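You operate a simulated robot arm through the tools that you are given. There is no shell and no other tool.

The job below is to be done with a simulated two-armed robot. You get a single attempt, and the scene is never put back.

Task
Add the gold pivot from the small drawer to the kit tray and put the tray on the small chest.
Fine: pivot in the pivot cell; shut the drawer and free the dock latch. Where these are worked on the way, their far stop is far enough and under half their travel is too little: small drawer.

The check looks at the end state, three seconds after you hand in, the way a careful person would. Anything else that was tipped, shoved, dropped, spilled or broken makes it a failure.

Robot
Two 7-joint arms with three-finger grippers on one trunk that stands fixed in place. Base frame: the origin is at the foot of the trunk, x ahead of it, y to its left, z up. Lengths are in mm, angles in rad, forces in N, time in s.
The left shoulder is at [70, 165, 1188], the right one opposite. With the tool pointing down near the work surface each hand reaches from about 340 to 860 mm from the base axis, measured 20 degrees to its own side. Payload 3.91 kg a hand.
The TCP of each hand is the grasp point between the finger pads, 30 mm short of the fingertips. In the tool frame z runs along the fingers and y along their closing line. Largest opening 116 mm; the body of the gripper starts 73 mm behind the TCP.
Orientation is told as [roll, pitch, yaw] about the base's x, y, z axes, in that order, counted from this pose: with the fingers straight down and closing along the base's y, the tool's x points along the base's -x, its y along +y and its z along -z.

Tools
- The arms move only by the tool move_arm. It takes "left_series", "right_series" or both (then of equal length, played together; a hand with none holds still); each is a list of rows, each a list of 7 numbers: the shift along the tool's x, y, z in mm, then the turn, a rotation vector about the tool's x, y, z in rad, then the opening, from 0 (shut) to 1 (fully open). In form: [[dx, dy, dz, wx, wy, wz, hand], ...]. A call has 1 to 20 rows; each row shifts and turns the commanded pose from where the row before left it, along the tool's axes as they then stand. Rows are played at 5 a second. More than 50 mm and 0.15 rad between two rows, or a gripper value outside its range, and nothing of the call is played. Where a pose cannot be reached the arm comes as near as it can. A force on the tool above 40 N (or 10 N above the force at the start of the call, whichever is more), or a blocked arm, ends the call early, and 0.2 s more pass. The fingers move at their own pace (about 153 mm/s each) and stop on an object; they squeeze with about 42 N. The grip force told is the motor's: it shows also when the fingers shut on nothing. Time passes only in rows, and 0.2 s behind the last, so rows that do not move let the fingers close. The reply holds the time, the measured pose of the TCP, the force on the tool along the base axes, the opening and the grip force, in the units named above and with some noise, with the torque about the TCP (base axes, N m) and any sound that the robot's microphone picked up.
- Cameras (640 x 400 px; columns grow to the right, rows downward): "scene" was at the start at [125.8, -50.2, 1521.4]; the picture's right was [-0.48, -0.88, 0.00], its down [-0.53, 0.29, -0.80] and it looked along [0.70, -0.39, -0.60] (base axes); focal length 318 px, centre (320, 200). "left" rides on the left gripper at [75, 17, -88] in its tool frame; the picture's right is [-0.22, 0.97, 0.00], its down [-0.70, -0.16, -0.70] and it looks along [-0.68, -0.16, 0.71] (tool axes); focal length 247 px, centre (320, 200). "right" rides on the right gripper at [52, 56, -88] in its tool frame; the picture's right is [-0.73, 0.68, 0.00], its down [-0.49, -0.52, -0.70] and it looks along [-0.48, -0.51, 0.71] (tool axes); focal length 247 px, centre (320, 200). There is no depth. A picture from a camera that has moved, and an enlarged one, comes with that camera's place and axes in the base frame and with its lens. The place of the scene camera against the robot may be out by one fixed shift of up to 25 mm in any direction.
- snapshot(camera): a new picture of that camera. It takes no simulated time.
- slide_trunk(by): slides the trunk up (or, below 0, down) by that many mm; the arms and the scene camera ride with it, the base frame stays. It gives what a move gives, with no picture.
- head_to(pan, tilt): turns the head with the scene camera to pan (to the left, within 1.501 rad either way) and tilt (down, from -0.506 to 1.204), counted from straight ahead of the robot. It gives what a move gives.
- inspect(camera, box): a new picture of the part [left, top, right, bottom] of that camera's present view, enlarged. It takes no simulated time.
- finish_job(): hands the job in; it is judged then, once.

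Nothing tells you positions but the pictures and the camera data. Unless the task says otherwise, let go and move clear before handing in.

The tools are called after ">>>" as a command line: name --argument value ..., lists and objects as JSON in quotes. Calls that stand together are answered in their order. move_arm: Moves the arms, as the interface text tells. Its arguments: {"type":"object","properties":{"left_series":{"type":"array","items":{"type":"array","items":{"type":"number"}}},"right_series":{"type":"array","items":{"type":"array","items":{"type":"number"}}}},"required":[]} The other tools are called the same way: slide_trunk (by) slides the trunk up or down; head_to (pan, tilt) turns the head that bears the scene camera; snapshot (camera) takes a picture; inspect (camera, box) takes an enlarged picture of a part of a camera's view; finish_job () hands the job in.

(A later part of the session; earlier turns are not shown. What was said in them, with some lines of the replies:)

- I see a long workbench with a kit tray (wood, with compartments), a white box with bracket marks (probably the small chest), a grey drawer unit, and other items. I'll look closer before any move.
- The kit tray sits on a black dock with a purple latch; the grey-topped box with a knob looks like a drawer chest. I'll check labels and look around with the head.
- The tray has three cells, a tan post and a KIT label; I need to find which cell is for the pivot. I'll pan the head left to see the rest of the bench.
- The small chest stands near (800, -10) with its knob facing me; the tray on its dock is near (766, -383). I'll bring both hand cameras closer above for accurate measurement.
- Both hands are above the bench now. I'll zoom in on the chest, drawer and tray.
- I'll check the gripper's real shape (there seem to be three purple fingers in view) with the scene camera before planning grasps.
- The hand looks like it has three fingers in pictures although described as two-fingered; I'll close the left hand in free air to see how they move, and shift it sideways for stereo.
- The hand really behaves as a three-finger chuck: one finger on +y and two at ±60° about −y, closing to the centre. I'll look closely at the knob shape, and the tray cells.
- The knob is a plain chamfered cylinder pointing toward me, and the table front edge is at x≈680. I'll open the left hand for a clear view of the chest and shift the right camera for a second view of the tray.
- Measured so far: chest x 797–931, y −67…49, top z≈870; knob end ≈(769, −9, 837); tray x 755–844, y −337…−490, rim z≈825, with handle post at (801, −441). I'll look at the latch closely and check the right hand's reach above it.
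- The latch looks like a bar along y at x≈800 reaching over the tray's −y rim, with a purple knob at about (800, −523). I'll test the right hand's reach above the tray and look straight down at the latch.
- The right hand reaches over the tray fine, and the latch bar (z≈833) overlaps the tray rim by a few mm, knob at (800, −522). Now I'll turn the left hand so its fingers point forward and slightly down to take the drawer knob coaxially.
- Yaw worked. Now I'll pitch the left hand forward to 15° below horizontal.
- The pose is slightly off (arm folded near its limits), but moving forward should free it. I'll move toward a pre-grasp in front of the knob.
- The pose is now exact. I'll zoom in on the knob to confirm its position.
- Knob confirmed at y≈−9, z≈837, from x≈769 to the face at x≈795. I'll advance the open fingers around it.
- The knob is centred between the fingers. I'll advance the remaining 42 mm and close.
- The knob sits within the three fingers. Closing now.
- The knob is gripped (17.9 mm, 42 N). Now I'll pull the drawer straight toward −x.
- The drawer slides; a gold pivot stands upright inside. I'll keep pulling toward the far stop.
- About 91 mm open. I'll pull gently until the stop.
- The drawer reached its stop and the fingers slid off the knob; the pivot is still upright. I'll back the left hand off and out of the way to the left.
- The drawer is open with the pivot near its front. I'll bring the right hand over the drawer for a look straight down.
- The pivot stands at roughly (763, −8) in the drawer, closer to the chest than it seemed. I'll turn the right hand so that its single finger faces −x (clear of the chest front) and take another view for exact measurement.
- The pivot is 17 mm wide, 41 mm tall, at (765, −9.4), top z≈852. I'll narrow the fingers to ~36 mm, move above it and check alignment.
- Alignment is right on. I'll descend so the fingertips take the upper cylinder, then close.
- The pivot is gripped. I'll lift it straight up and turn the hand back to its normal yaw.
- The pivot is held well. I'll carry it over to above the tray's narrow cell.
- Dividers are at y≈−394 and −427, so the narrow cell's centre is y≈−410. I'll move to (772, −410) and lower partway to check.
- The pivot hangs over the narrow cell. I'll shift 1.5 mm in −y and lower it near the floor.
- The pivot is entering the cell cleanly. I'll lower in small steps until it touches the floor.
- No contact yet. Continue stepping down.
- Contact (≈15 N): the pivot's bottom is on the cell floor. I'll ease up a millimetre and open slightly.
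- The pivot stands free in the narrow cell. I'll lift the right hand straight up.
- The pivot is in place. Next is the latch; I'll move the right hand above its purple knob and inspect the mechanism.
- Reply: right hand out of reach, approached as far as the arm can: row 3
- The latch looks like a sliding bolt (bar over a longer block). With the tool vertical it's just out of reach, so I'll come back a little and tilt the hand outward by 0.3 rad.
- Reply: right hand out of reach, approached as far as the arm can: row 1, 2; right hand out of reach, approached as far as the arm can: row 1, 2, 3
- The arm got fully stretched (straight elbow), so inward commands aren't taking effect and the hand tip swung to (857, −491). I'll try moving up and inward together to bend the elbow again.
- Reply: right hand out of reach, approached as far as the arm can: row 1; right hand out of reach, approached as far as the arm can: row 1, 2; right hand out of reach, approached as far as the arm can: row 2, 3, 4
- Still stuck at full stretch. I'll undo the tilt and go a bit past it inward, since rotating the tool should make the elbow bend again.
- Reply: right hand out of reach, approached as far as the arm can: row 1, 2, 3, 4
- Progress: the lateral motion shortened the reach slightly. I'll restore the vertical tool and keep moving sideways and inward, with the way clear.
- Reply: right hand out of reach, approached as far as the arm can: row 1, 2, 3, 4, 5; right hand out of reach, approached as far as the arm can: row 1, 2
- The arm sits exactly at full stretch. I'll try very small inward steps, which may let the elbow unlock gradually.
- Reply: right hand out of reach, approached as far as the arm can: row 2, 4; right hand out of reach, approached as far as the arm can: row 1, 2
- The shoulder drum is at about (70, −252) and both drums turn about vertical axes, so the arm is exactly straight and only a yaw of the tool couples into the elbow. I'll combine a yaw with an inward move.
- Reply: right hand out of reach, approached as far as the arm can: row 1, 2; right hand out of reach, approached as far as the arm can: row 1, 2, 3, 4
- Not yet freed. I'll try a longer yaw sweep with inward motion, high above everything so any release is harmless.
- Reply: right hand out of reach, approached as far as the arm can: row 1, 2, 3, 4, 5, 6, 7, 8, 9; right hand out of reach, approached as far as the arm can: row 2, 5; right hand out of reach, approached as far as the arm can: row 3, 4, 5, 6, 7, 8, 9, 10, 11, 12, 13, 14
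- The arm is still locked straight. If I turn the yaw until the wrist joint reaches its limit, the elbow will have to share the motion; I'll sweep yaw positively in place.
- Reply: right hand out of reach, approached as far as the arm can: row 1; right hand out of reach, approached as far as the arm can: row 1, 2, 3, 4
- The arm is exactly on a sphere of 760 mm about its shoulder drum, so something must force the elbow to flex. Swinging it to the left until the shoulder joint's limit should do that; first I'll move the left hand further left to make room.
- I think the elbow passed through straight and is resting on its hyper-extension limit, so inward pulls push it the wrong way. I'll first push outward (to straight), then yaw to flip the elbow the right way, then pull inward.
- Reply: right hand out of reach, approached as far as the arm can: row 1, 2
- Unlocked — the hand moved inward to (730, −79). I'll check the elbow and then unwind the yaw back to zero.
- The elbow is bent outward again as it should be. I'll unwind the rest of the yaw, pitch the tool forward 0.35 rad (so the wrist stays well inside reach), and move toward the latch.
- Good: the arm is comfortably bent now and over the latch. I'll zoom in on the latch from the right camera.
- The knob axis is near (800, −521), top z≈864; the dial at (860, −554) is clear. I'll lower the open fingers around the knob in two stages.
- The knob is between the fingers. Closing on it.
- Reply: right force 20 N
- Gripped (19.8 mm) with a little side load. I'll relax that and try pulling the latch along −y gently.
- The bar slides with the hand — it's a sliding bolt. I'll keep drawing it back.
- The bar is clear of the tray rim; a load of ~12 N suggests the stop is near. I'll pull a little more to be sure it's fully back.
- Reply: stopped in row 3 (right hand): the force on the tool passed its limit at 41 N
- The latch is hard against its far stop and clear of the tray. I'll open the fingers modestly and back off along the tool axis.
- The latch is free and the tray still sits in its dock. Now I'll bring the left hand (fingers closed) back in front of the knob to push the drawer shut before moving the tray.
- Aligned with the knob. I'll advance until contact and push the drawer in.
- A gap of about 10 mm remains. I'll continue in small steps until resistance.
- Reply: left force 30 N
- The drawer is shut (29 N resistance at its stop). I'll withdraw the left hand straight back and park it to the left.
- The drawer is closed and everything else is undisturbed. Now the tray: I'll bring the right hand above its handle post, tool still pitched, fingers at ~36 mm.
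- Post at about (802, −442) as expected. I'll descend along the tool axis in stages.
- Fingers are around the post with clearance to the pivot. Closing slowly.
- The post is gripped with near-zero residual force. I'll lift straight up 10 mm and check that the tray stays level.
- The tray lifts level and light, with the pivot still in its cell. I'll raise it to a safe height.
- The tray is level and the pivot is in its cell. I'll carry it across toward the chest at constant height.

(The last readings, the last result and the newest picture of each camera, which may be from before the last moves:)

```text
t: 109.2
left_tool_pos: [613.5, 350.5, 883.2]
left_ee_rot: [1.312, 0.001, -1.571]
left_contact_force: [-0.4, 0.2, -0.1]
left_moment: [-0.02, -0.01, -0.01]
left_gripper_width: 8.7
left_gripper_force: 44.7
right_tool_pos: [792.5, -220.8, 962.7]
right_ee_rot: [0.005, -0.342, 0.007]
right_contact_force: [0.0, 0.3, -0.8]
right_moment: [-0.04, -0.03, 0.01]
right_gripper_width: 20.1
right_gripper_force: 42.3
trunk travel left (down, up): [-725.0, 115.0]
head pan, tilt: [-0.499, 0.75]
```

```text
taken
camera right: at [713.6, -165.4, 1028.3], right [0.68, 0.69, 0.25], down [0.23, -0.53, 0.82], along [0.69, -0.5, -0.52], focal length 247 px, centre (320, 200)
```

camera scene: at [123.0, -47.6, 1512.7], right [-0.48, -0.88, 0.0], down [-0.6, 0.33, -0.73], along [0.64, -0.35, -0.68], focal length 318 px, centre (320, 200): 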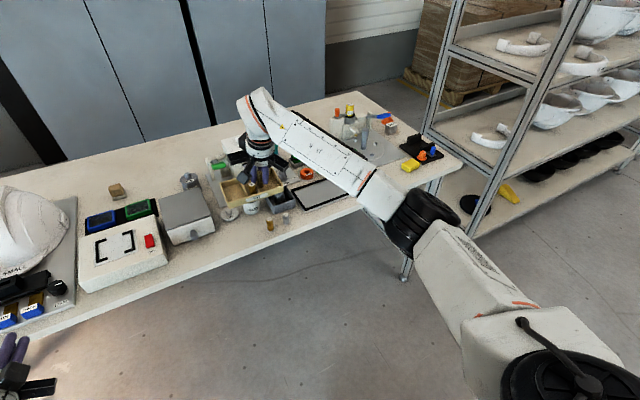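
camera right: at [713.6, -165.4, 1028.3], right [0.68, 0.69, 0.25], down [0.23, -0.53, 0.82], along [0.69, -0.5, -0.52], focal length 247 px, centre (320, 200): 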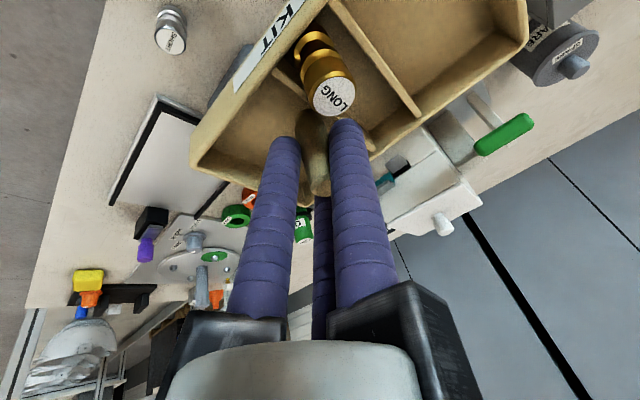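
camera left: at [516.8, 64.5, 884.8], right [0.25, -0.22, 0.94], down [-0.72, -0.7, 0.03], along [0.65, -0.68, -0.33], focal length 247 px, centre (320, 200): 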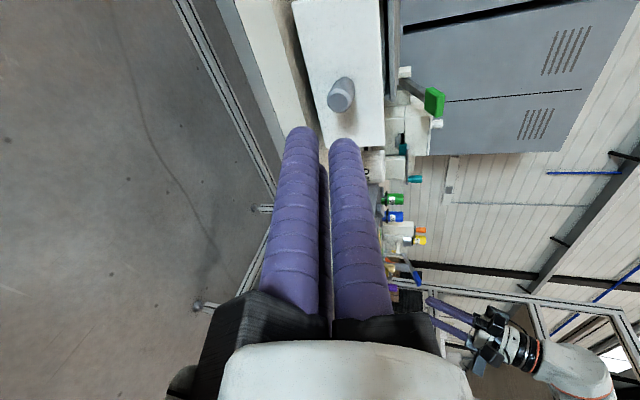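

Steady. Continuing to y≈−47, still at constant x and height.

>>> move_arm --right_series '[[0, 8, 0, 0, 0, 0, 0], [0, 16, 0, 0, 0, 0, 0], [0, 25, 0, 0, 0, 0, 0], [0, 25, 0, 0, 0, 0, 0], [0, 25, 0, 0, 0, 0, 0], [0, 25, 0, 0, 0, 0, 0], [0, 25, 0, 0, 0, 0, 0], [0, 16, 0, 0, 0, 0, 0], [0, 9, 0, 0, 0, 0, 0], [0, 0, 0, 0, 0, 0, 0]]'

>>> head_to --pan -0.1 --tilt 0.75

>>> snapshot --camera "scene"

>>> snapshot --camera "right"

```text
t: 111.3
left_tool_pos: [613.0, 349.7, 882.1]
left_ee_rot: [1.31, 0.0, -1.571]
left_contact_force: [-0.2, -0.3, -0.3]
left_moment: [0.01, -0.02, 0.03]
left_gripper_width: 9.0
left_gripper_force: 44.4
right_tool_pos: [792.4, -48.3, 962.8]
right_ee_rot: [0.005, -0.342, 0.005]
right_contact_force: [0.8, 0.0, -1.8]
right_moment: [-0.05, -0.01, 0.02]
right_gripper_width: 19.8
right_gripper_force: 41.9
trunk travel left (down, up): [-725.0, 115.0]
head pan, tilt: [-0.499, 0.75]
```

```text
t: 112.2
left_tool_pos: [612.7, 349.7, 882.8]
left_ee_rot: [1.312, 0.002, -1.57]
left_contact_force: [-0.4, -0.3, 0.9]
left_moment: [0.03, -0.02, -0.01]
left_gripper_width: 8.9
left_gripper_force: 45.3
right_tool_pos: [790.9, -47.2, 963.8]
right_ee_rot: [0.005, -0.342, 0.008]
right_contact_force: [0.1, -0.4, 0.0]
right_moment: [-0.02, 0.02, -0.02]
right_gripper_width: 20.1
right_gripper_force: 42.4
trunk travel left (down, up): [-725.0, 115.0]
head pan, tilt: [-0.099, 0.75]
```

```text
taken
camera scene: at [132.6, -16.3, 1512.7], right [-0.1, -0.99, 0.0], down [-0.68, 0.07, -0.73], along [0.73, -0.07, -0.68], focal length 318 px, centre (320, 200)
```

scene: 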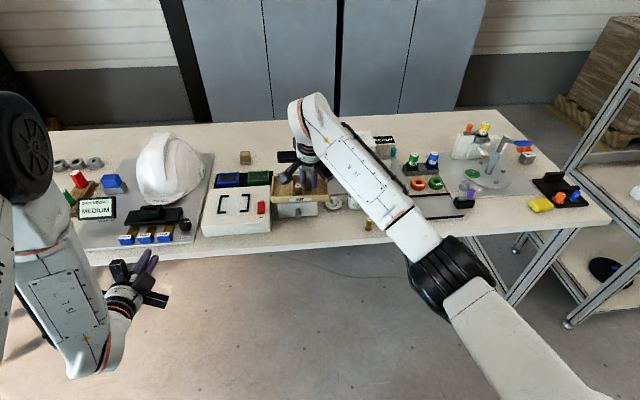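

```text
taken
camera right: at [712.0, 7.7, 1029.2], right [0.68, 0.69, 0.25], down [0.23, -0.53, 0.82], along [0.69, -0.5, -0.52], focal length 247 px, centre (320, 200)
```

right: 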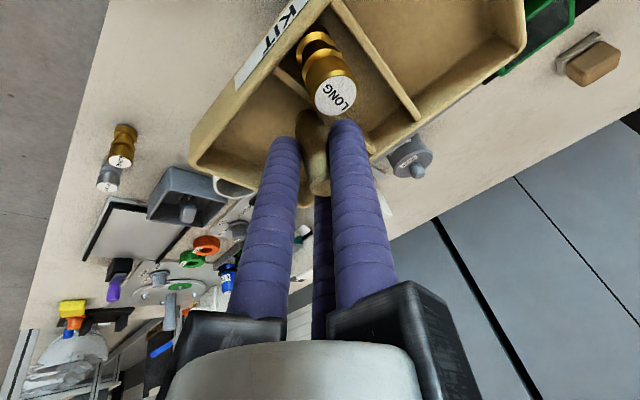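

Now shifting the tray forward over the chest, staying high.

>>> move_arm --right_series '[[-9.4, 0, 3.4, 0, 0, 0, 0], [-13.2, 0, 4.7, 0, 0, 0, 0], [-13.2, 0, 4.7, 0, 0, 0, 0], [-11.3, 0, 4.0, 0, 0, 0, 0], [-6.6, 0, 2.4, 0, 0, 0, 0], [0, 0, 0, 0, 0, 0, 0]]'

>>> snapshot --camera "right"

>>> inspect --camera "scene" --box '[230, 130, 370, 240]'

>>> snapshot --camera "left"

```text
t: 113.6
left_tool_pos: [613.6, 350.3, 883.0]
left_ee_rot: [1.311, 0.0, -1.572]
left_contact_force: [-0.4, -0.5, -0.7]
left_moment: [0.01, 0.0, -0.01]
left_gripper_width: 9.0
left_gripper_force: 44.6
right_tool_pos: [849.0, -47.9, 963.4]
right_ee_rot: [0.005, -0.344, 0.007]
right_contact_force: [-0.4, -0.5, -1.5]
right_moment: [-0.05, 0.0, 0.01]
right_gripper_width: 19.9
right_gripper_force: 41.6
trunk travel left (down, up): [-725.0, 115.0]
head pan, tilt: [-0.099, 0.75]
```

```text
taken
camera right: at [769.4, 8.2, 1029.2], right [0.68, 0.69, 0.25], down [0.23, -0.53, 0.82], along [0.69, -0.5, -0.52], focal length 247 px, centre (320, 200)
```

right: 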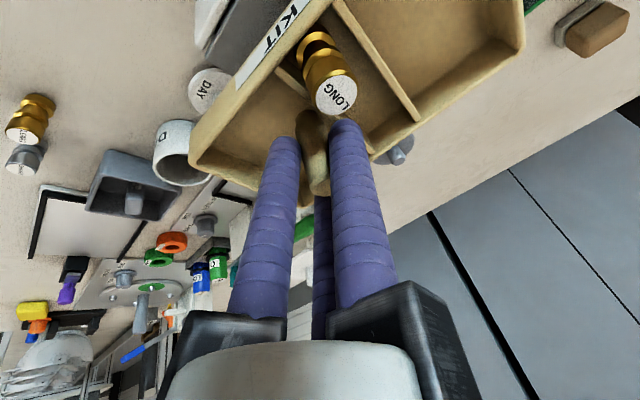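

```text
3.64 times, centred on (300, 185) of scene
camera zoom: at [132.6, -16.3, 1512.7], right [-0.1, -1.0, 0.0], down [-0.68, 0.07, -0.73], along [0.73, -0.07, -0.68], focal length 1156 px, centre (393, 254)
```

zoom: 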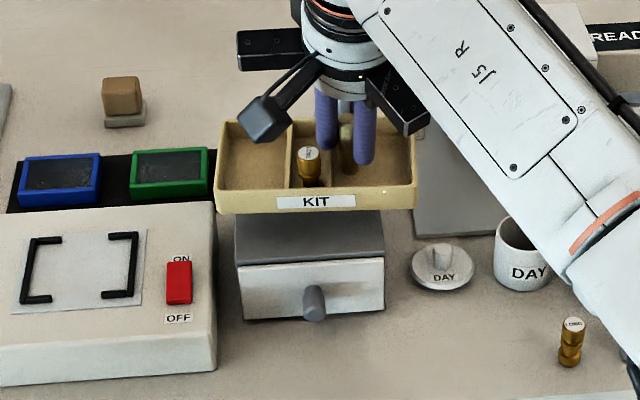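

```text
taken
camera left: at [531.7, 424.6, 922.6], right [0.25, -0.22, 0.94], down [-0.72, -0.7, 0.03], along [0.65, -0.68, -0.34], focal length 247 px, centre (320, 200)
```

left: 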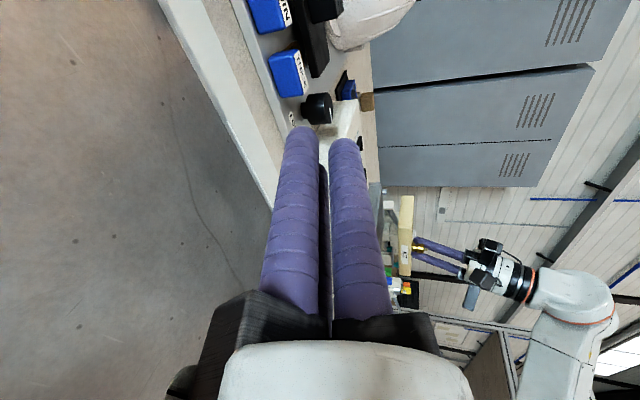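

The tray hangs level over the chest; it spans y≈−100…54, so I'll shift it 7 mm left to centre it better and lower to just above the top.

>>> move_arm --right_series '[[0, 4, 0, 0, 0, 0, 0], [0, 3, 0, 0, 0, 0, 0], [2.5, 0, 7, 0, 0, 0, 0], [3.4, 0, 9.4, 0, 0, 0, 0], [2.7, 0, 7.5, 0, 0, 0, 0], [1.7, 0, 4.7, 0, 0, 0, 0], [0, 0, 0, 0, 0, 0, 0]]'

>>> inspect --camera "scene" --box '[230, 140, 370, 250]'

>>> inspect --camera "left" --box '[330, 170, 530, 330]'

```text
t: 115.2
left_tool_pos: [613.4, 350.0, 882.1]
left_ee_rot: [1.312, -0.001, -1.57]
left_contact_force: [-0.7, -0.1, -0.4]
left_moment: [0.0, 0.0, -0.03]
left_gripper_width: 9.0
left_gripper_force: 44.9
right_tool_pos: [847.9, -38.3, 932.3]
right_ee_rot: [0.005, -0.341, 0.005]
right_contact_force: [0.0, 0.1, -1.1]
right_moment: [-0.01, -0.02, -0.02]
right_gripper_width: 19.9
right_gripper_force: 42.5
trunk travel left (down, up): [-725.0, 115.0]
head pan, tilt: [-0.099, 0.75]
```

```text
3.64 times, centred on (300, 195) of scene
camera zoom: at [132.5, -16.2, 1512.7], right [-0.1, -1.0, 0.0], down [-0.68, 0.07, -0.73], along [0.73, -0.07, -0.68], focal length 1156 px, centre (393, 218)
```

zoom: 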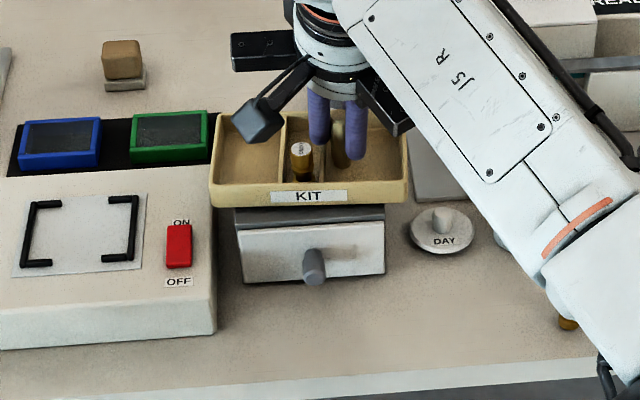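

```text
2.50 times, centred on (430, 250) of left
camera zoom: at [531.6, 424.7, 922.6], right [0.25, -0.22, 0.94], down [-0.72, -0.7, 0.03], along [0.65, -0.68, -0.34], focal length 617 px, centre (45, 75)
```

zoom: 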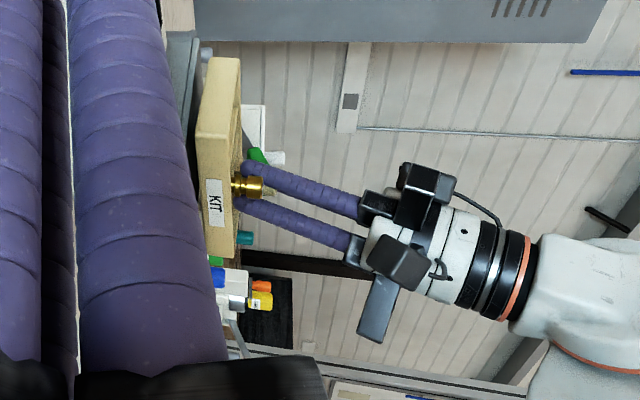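

Well centred above the chest and almost touching. Lowering in small steps until contact.

>>> move_arm --right_series '[[0.5, 0, 1.41, 0, 0, 0, 0], [0.5, 0, 1.41, 0, 0, 0, 0], [0, 0, 0, 0, 0, 0, 0]]'

```text
t: 116.0
left_tool_pos: [614.2, 350.5, 882.3]
left_ee_rot: [1.311, 0.0, -1.571]
left_contact_force: [-0.5, -0.4, 0.1]
left_moment: [-0.02, -0.05, 0.02]
left_gripper_width: 9.0
left_gripper_force: 44.6
right_tool_pos: [848.4, -40.0, 930.9]
right_ee_rot: [0.005, -0.342, 0.008]
right_contact_force: [-0.3, 0.7, -1.8]
right_moment: [0.0, 0.01, 0.02]
right_gripper_width: 19.5
right_gripper_force: 42.4
trunk travel left (down, up): [-725.0, 115.0]
head pan, tilt: [-0.099, 0.75]
```

>>> move_arm --right_series '[[0.5, 0, 1.41, 0, 0, 0, 0], [0.5, 0, 1.41, 0, 0, 0, 0], [0, 0, 0, 0, 0, 0, 0]]'

>>> inspect --camera "left" --box '[370, 180, 450, 280]'

```text
t: 116.8
left_tool_pos: [613.7, 350.6, 882.8]
left_ee_rot: [1.311, 0.001, -1.571]
left_contact_force: [0.5, 0.4, 0.0]
left_moment: [0.0, -0.03, 0.0]
left_gripper_width: 8.8
left_gripper_force: 45.1
right_tool_pos: [847.9, -38.6, 928.2]
right_ee_rot: [0.005, -0.343, 0.006]
right_contact_force: [0.5, -0.7, -1.4]
right_moment: [-0.02, 0.01, 0.01]
right_gripper_width: 19.7
right_gripper_force: 41.5
trunk travel left (down, up): [-725.0, 115.0]
head pan, tilt: [-0.099, 0.75]
```

```text
4.00 times, centred on (410, 230) of left
camera zoom: at [531.7, 424.7, 922.5], right [0.25, -0.22, 0.94], down [-0.72, -0.7, 0.03], along [0.65, -0.68, -0.34], focal length 988 px, centre (-40, 80)
```

zoom: 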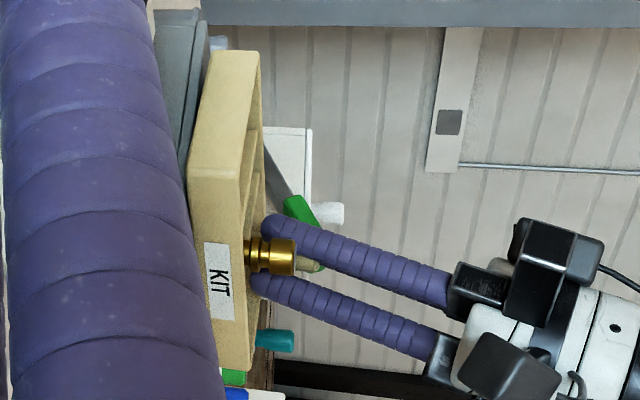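

>>> move_arm --right_series '[[0.4, 0, 1.13, 0, 0, 0, 0], [0.4, 0, 1.13, 0, 0, 0, 0], [0, 0, 0, 0, 0, 0, 0]]'

```text
t: 117.6
left_tool_pos: [613.5, 349.6, 883.4]
left_ee_rot: [1.311, -0.001, -1.57]
left_contact_force: [0.1, 0.7, 0.2]
left_moment: [-0.01, 0.0, 0.04]
left_gripper_width: 8.7
left_gripper_force: 44.8
right_tool_pos: [846.9, -40.3, 926.7]
right_ee_rot: [0.005, -0.345, 0.005]
right_contact_force: [0.1, -0.9, 5.1]
right_moment: [0.47, 0.18, 0.0]
right_gripper_width: 19.6
right_gripper_force: 41.6
trunk travel left (down, up): [-725.0, 115.0]
head pan, tilt: [-0.099, 0.75]
```

Contact begins (5 N). One more small step to seat it fully.

>>> move_arm --right_series '[[0.3, 0, 0.75, 0, 0, 0, 0], [0.2, 0, 0.6, 0, 0, 0, 0], [0, 0, 0, 0, 0, 0, 0]]'

>>> inspect --camera "left" --box '[370, 180, 450, 280]'

>>> inspect --camera "scene" --box '[255, 150, 345, 230]'

```text
t: 118.4
left_tool_pos: [612.5, 348.6, 884.1]
left_ee_rot: [1.312, 0.001, -1.572]
left_contact_force: [-0.6, -0.2, -0.7]
left_moment: [0.0, 0.04, 0.01]
left_gripper_width: 8.8
left_gripper_force: 44.8
right_tool_pos: [848.0, -40.4, 925.3]
right_ee_rot: [0.005, -0.345, 0.006]
right_contact_force: [-0.4, -2.8, 11.1]
right_moment: [0.9, 0.3, 0.04]
right_gripper_width: 19.4
right_gripper_force: 42.1
trunk travel left (down, up): [-725.0, 115.0]
head pan, tilt: [-0.099, 0.75]
```

```text
4.00 times, centred on (410, 230) of left
camera zoom: at [530.6, 424.1, 923.6], right [0.25, -0.22, 0.94], down [-0.72, -0.7, 0.02], along [0.65, -0.68, -0.33], focal length 988 px, centre (-40, 80)
```

zoom: 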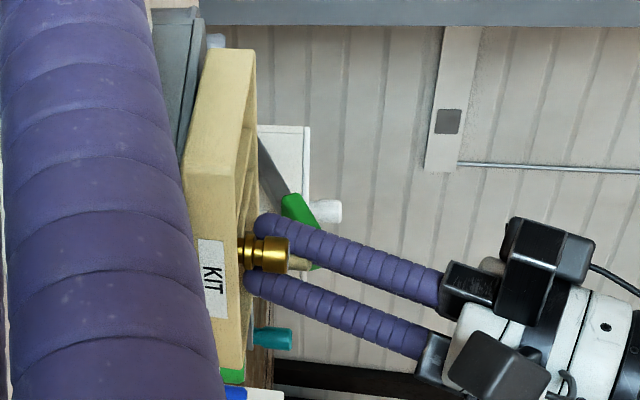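

```text
5.00 times, centred on (300, 190) of scene
camera zoom: at [130.5, -16.9, 1513.0], right [-0.1, -1.0, 0.0], down [-0.68, 0.07, -0.73], along [0.73, -0.07, -0.68], focal length 1590 px, centre (420, 250)
```

zoom: 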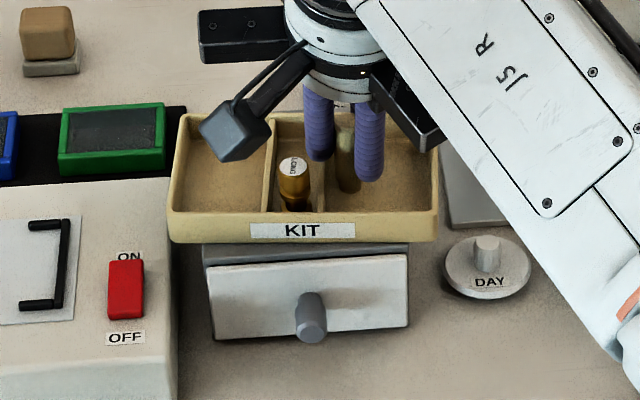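

Seated. I'll ease the preload slightly and open the fingers gradually.

>>> move_arm --right_series '[[-0.2, 0, -0.6, 0, 0, 0, 0], [0, 0, 0, 0, 0, 0, 0.17], [0, 0, 0, 0, 0, 0, 0.2], [0, 0, 0, 0, 0, 0, 0.24], [0, 0, 0, 0, 0, 0, 0.28], [0, 0, 0, 0, 0, 0, 0.31], [0, 0, 0, 0, 0, 0, 0.31]]'

>>> inspect --camera "right" --box '[200, 0, 440, 200]'

>>> inspect --camera "scene" --box '[255, 150, 345, 230]'

```text
t: 120.0
left_tool_pos: [613.7, 350.9, 882.6]
left_ee_rot: [1.311, 0.0, -1.572]
left_contact_force: [0.1, 0.1, 0.0]
left_moment: [0.01, 0.0, -0.02]
left_gripper_width: 9.0
left_gripper_force: 44.5
right_tool_pos: [847.3, -39.8, 924.1]
right_ee_rot: [0.004, -0.341, 0.006]
right_contact_force: [-0.7, -0.2, -0.7]
right_moment: [0.02, -0.01, -0.03]
right_gripper_width: 36.1
right_gripper_force: 0.0
trunk travel left (down, up): [-725.0, 115.0]
head pan, tilt: [-0.099, 0.75]
```

```text
2.00 times, centred on (320, 100) of right
camera zoom: at [768.8, 15.7, 989.5], right [0.68, 0.69, 0.25], down [0.23, -0.53, 0.82], along [0.69, -0.5, -0.52], focal length 494 px, centre (320, 400)
```

zoom: 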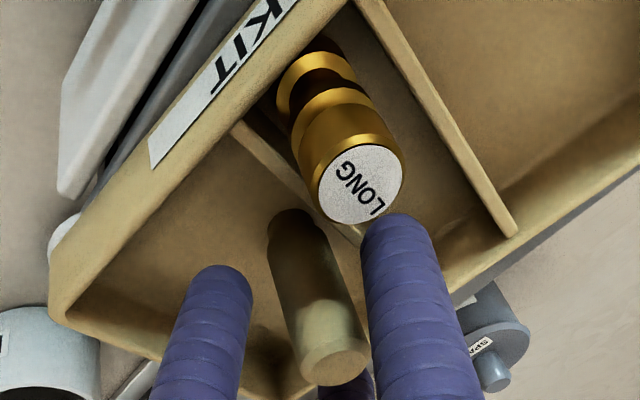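

```text
5.00 times, centred on (300, 190) of scene
camera zoom: at [132.5, -16.2, 1512.7], right [-0.1, -1.0, 0.0], down [-0.68, 0.07, -0.73], along [0.73, -0.07, -0.68], focal length 1590 px, centre (420, 250)
```

zoom: 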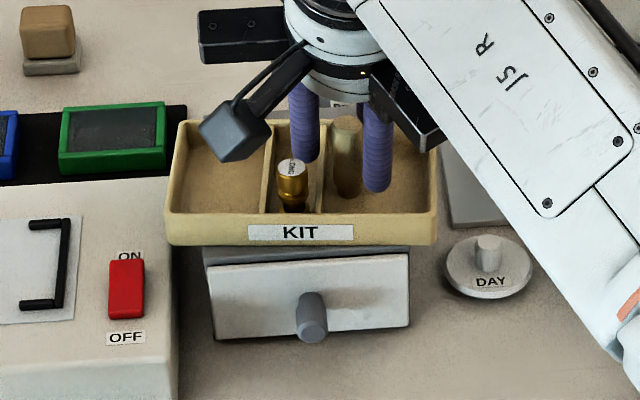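

The tray rests on the chest with the pivot in its cell. I'll back the hand out along the tool axis and move clear.

>>> move_arm --right_series '[[0, 0, -6, 0, 0, 0, 0.31], [0, 0, -14, 0, 0, 0, 0.31], [0, 0, -25, 0, 0, 0, 0.31], [0, 0, -30, 0, 0, 0, 0.31], [0, 0, -30, 0, 0, 0, 0.31], [10, -30, -20, 0, 0, 0, 0.31], [30, -30, -10, 0, 0, 0, 0.31], [30, -30, 0, 0, 0, 0, 0.31], [30, -30, 0, 0, 0, 0, 0.31], [20, -30, 0, 0, 0, 0, 0.31]]'

>>> snapshot --camera "scene"

>>> inspect --camera "scene" --box '[230, 140, 370, 250]'

```text
t: 122.2
left_tool_pos: [612.6, 348.4, 884.3]
left_ee_rot: [1.311, -0.001, -1.57]
left_contact_force: [0.5, 0.3, 0.6]
left_moment: [-0.03, 0.0, 0.01]
left_gripper_width: 9.1
left_gripper_force: 44.8
right_tool_pos: [688.9, -193.7, 1010.5]
right_ee_rot: [0.006, -0.344, 0.007]
right_contact_force: [-0.8, -0.7, 0.2]
right_moment: [-0.02, 0.0, 0.02]
right_gripper_width: 35.9
right_gripper_force: 0.0
trunk travel left (down, up): [-725.0, 115.0]
head pan, tilt: [-0.099, 0.75]
```

```text
taken
camera scene: at [131.5, -17.8, 1512.8], right [-0.1, -1.0, 0.0], down [-0.68, 0.07, -0.73], along [0.73, -0.07, -0.68], focal length 318 px, centre (320, 200)
```

scene: 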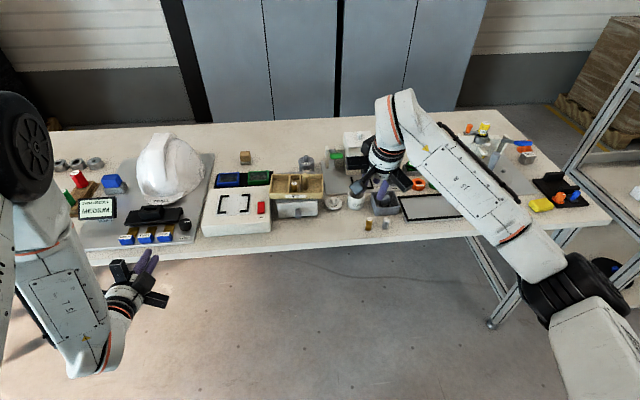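

```text
3.64 times, centred on (300, 195) of scene
camera zoom: at [131.5, -17.8, 1512.8], right [-0.1, -1.0, 0.0], down [-0.68, 0.07, -0.73], along [0.73, -0.07, -0.68], focal length 1156 px, centre (393, 218)
```

zoom: 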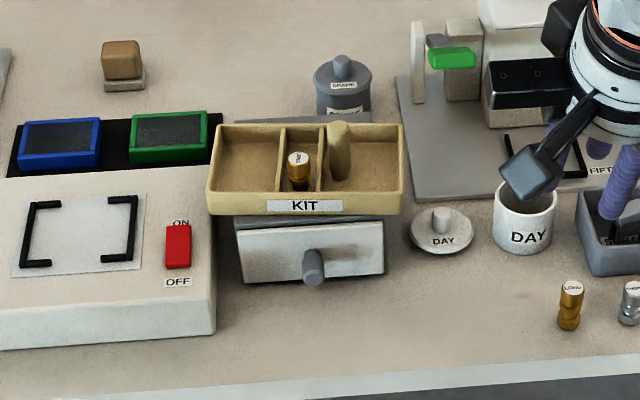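

The tray sits on the chest, hand clear. I'll verify the drawer, latch and surroundings closely.

>>> inspect --camera "scene" --box '[270, 160, 350, 220]'

>>> snapshot --camera "left"

>>> head_to --pan -0.5 --tilt 0.75

>>> snapshot --camera "scene"

>>> inspect --camera "scene" --box '[290, 130, 430, 230]'

>>> inspect --camera "scene" --box '[140, 160, 280, 270]'

```text
6.67 times, centred on (310, 190) of scene
camera zoom: at [131.5, -17.8, 1512.8], right [-0.1, -1.0, 0.0], down [-0.68, 0.07, -0.73], along [0.73, -0.07, -0.68], focal length 2120 px, centre (387, 267)
```

zoom: 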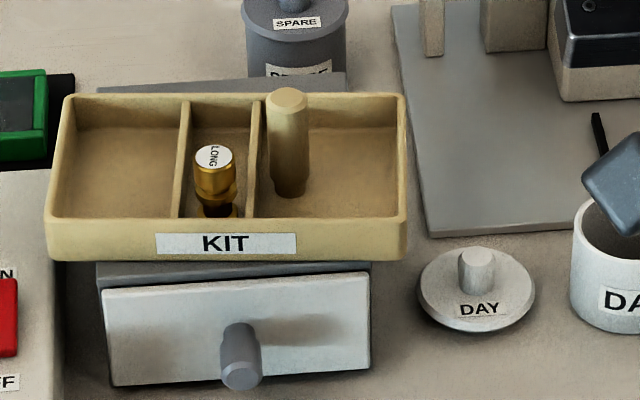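

```text
taken
camera left: at [530.9, 423.8, 923.5], right [0.25, -0.22, 0.94], down [-0.72, -0.7, 0.02], along [0.65, -0.68, -0.34], focal length 247 px, centre (320, 200)
```

left: 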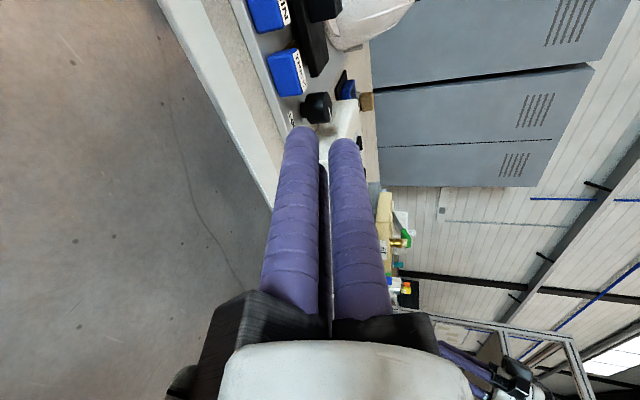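

```text
t: 123.1
left_tool_pos: [613.5, 349.7, 882.3]
left_ee_rot: [1.311, 0.001, -1.57]
left_contact_force: [-0.5, 0.4, 0.1]
left_moment: [-0.01, -0.01, 0.0]
left_gripper_width: 8.8
left_gripper_force: 45.4
right_tool_pos: [690.1, -192.9, 1010.4]
right_ee_rot: [0.005, -0.342, 0.006]
right_contact_force: [-0.3, 0.2, 0.3]
right_moment: [0.03, 0.05, -0.02]
right_gripper_width: 36.1
right_gripper_force: 0.0
trunk travel left (down, up): [-725.0, 115.0]
head pan, tilt: [-0.499, 0.75]
```

```text
taken
camera scene: at [122.7, -47.7, 1512.7], right [-0.48, -0.88, 0.0], down [-0.6, 0.33, -0.73], along [0.64, -0.35, -0.68], focal length 318 px, centre (320, 200)
```

scene: 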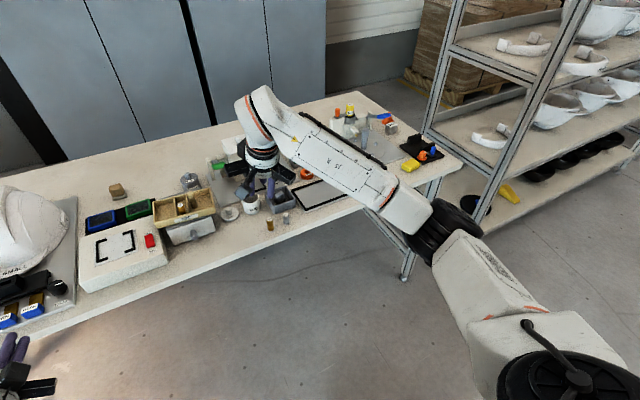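

```text
4.00 times, centred on (360, 180) of scene
camera zoom: at [122.7, -47.7, 1512.7], right [-0.48, -0.88, 0.0], down [-0.6, 0.33, -0.73], along [0.64, -0.35, -0.68], focal length 1272 px, centre (160, 280)
```

zoom: 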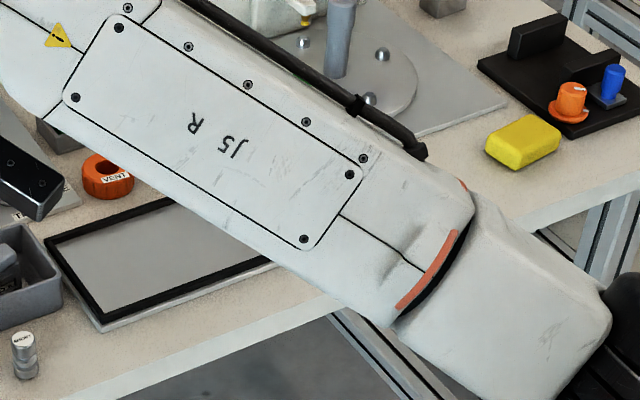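

```text
3.64 times, centred on (210, 215) of scene
camera zoom: at [122.7, -47.7, 1512.7], right [-0.48, -0.88, 0.0], down [-0.6, 0.33, -0.73], along [0.64, -0.35, -0.68], focal length 1156 px, centre (720, 146)
```

zoom: 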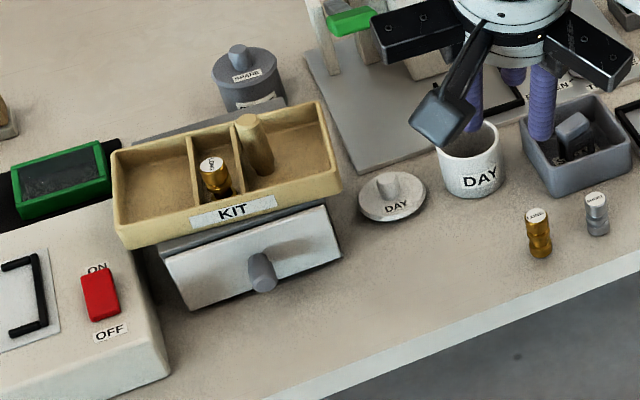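

All good there; I'll withdraw the right arm upward and back, so that I can see the latch and dock area.

>>> move_arm --right_series '[[13.9, -28.4, -23.6, 0, 0, 0, 0.31], [13.9, -28.4, -23.6, 0, 0, 0, 0.31], [13.9, -28.4, -23.6, 0, 0, 0, 0.31], [13.9, -28.4, -23.6, 0, 0, 0, 0.31], [13.9, -28.4, -23.6, 0, 0, 0, 0.31], [13.9, -28.4, -23.6, 0, 0, 0, 0.31], [13.9, -28.4, -23.6, 0, 0, 0, 0.31], [13.9, -28.4, -23.6, 0, 0, 0, 0.31]]'

>>> snapshot --camera "scene"

>>> snapshot --camera "right"

```text
t: 124.9
left_tool_pos: [611.6, 350.6, 884.7]
left_ee_rot: [1.312, 0.0, -1.571]
left_contact_force: [-0.1, 0.1, 0.2]
left_moment: [0.01, 0.02, -0.02]
left_gripper_width: 9.2
left_gripper_force: 45.2
right_tool_pos: [521.7, -420.8, 1149.5]
right_ee_rot: [0.007, -0.345, 0.007]
right_contact_force: [-0.2, -0.1, -0.2]
right_moment: [0.03, -0.04, 0.01]
right_gripper_width: 36.0
right_gripper_force: 0.2
trunk travel left (down, up): [-725.0, 115.0]
head pan, tilt: [-0.499, 0.75]
```

```text
taken
camera scene: at [120.3, -48.3, 1512.9], right [-0.48, -0.88, 0.0], down [-0.6, 0.33, -0.73], along [0.64, -0.35, -0.68], focal length 318 px, centre (320, 200)
```

scene: 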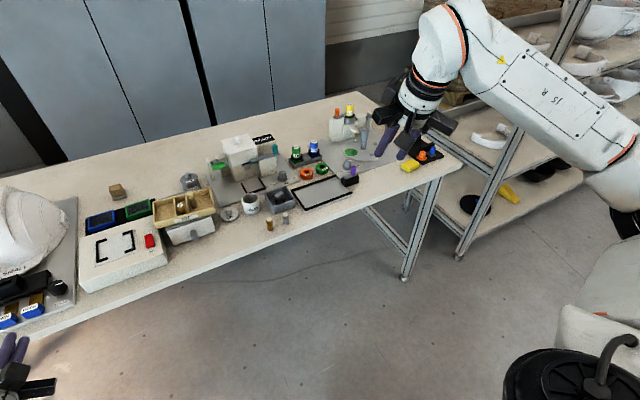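

```text
taken
camera right: at [441.9, -365.5, 1216.3], right [0.68, 0.69, 0.25], down [0.23, -0.53, 0.82], along [0.69, -0.5, -0.51], focal length 247 px, centre (320, 200)
```

right: 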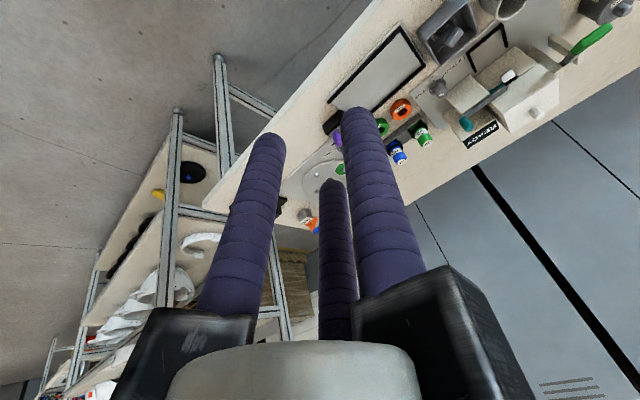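

>>> inspect --camera "scene" --box '[270, 130, 400, 225]'

>>> inspect --camera "scene" --box '[140, 170, 240, 250]'

>>> inspect --camera "scene" --box '[330, 100, 464, 190]'

```text
4.21 times, centred on (335, 178) of scene
camera zoom: at [120.3, -48.3, 1512.9], right [-0.48, -0.88, 0.0], down [-0.6, 0.33, -0.73], along [0.64, -0.35, -0.68], focal length 1339 px, centre (257, 295)
```

zoom: 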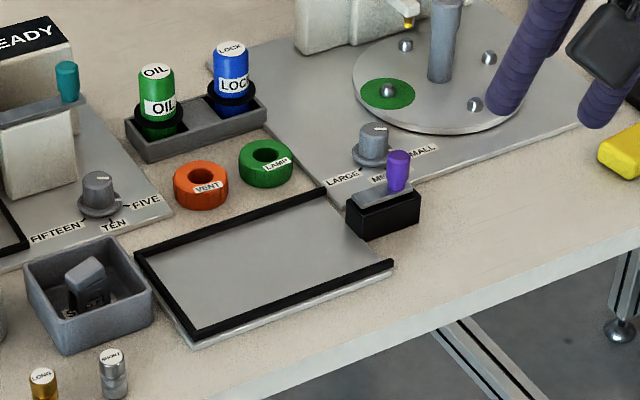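

```text
5.00 times, centred on (190, 210) of scene
camera zoom: at [120.3, -48.3, 1512.9], right [-0.48, -0.88, 0.0], down [-0.6, 0.33, -0.73], along [0.64, -0.35, -0.68], focal length 1590 px, centre (970, 150)
```

zoom: 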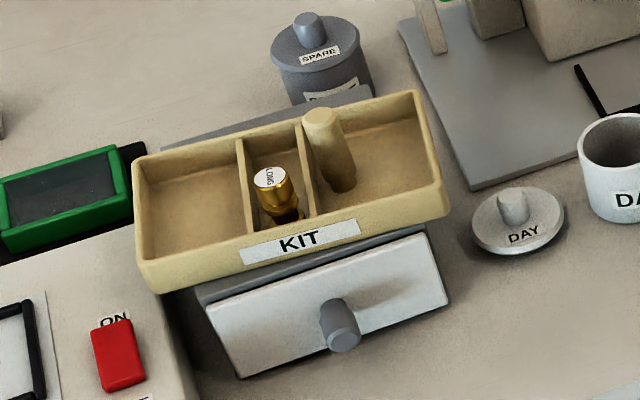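

```text
4.44 times, centred on (397, 145) of scene
camera zoom: at [120.3, -48.3, 1512.9], right [-0.48, -0.88, 0.0], down [-0.6, 0.33, -0.73], along [0.64, -0.35, -0.68], focal length 1413 px, centre (-22, 444)
```

zoom: 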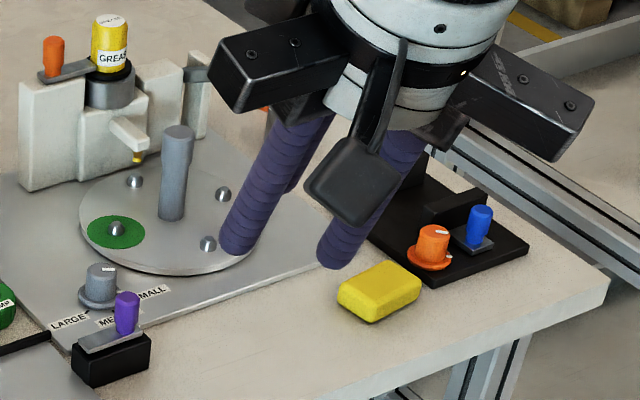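

Everything checks out: the pivot stands in the narrow cell, the tray rests on the chest, the drawer is shut, the latch is drawn back, and both hands are clear. I'm handing in the job.

One assumption to note: the tray's cells carry no labels, so I took the narrow one as the pivot cell because it matches the pivot's size.

>>> finish_job

```text
The job is handed in.
```

I've handed in the job: the gold pivot is in the kit tray, and the tray is sitting on the small chest.

- **Pivot:** it came from the small drawer, not the identical one on the bench, and it stands upright in the narrow middle cell. The cells aren't labelled; I took the narrow one as the pivot cell because it fits the pivot's size.
- **Drawer:** I opened it to its far stop, then pushed it fully shut until it met firm resistance.
- **Dock latch:** it's drawn back to its far stop, clear of where the tray was.
- **Tray:** it rests on the chest top. It is longer than the chest is wide, so each end overhangs a little.
- **Everything else:** nothing looked tipped or moved in the last pictures, and both hands are clear.

Partway through, the right arm overreached for the latch and locked straight. I freed it by swinging and turning it well above the bench, and it touched nothing.
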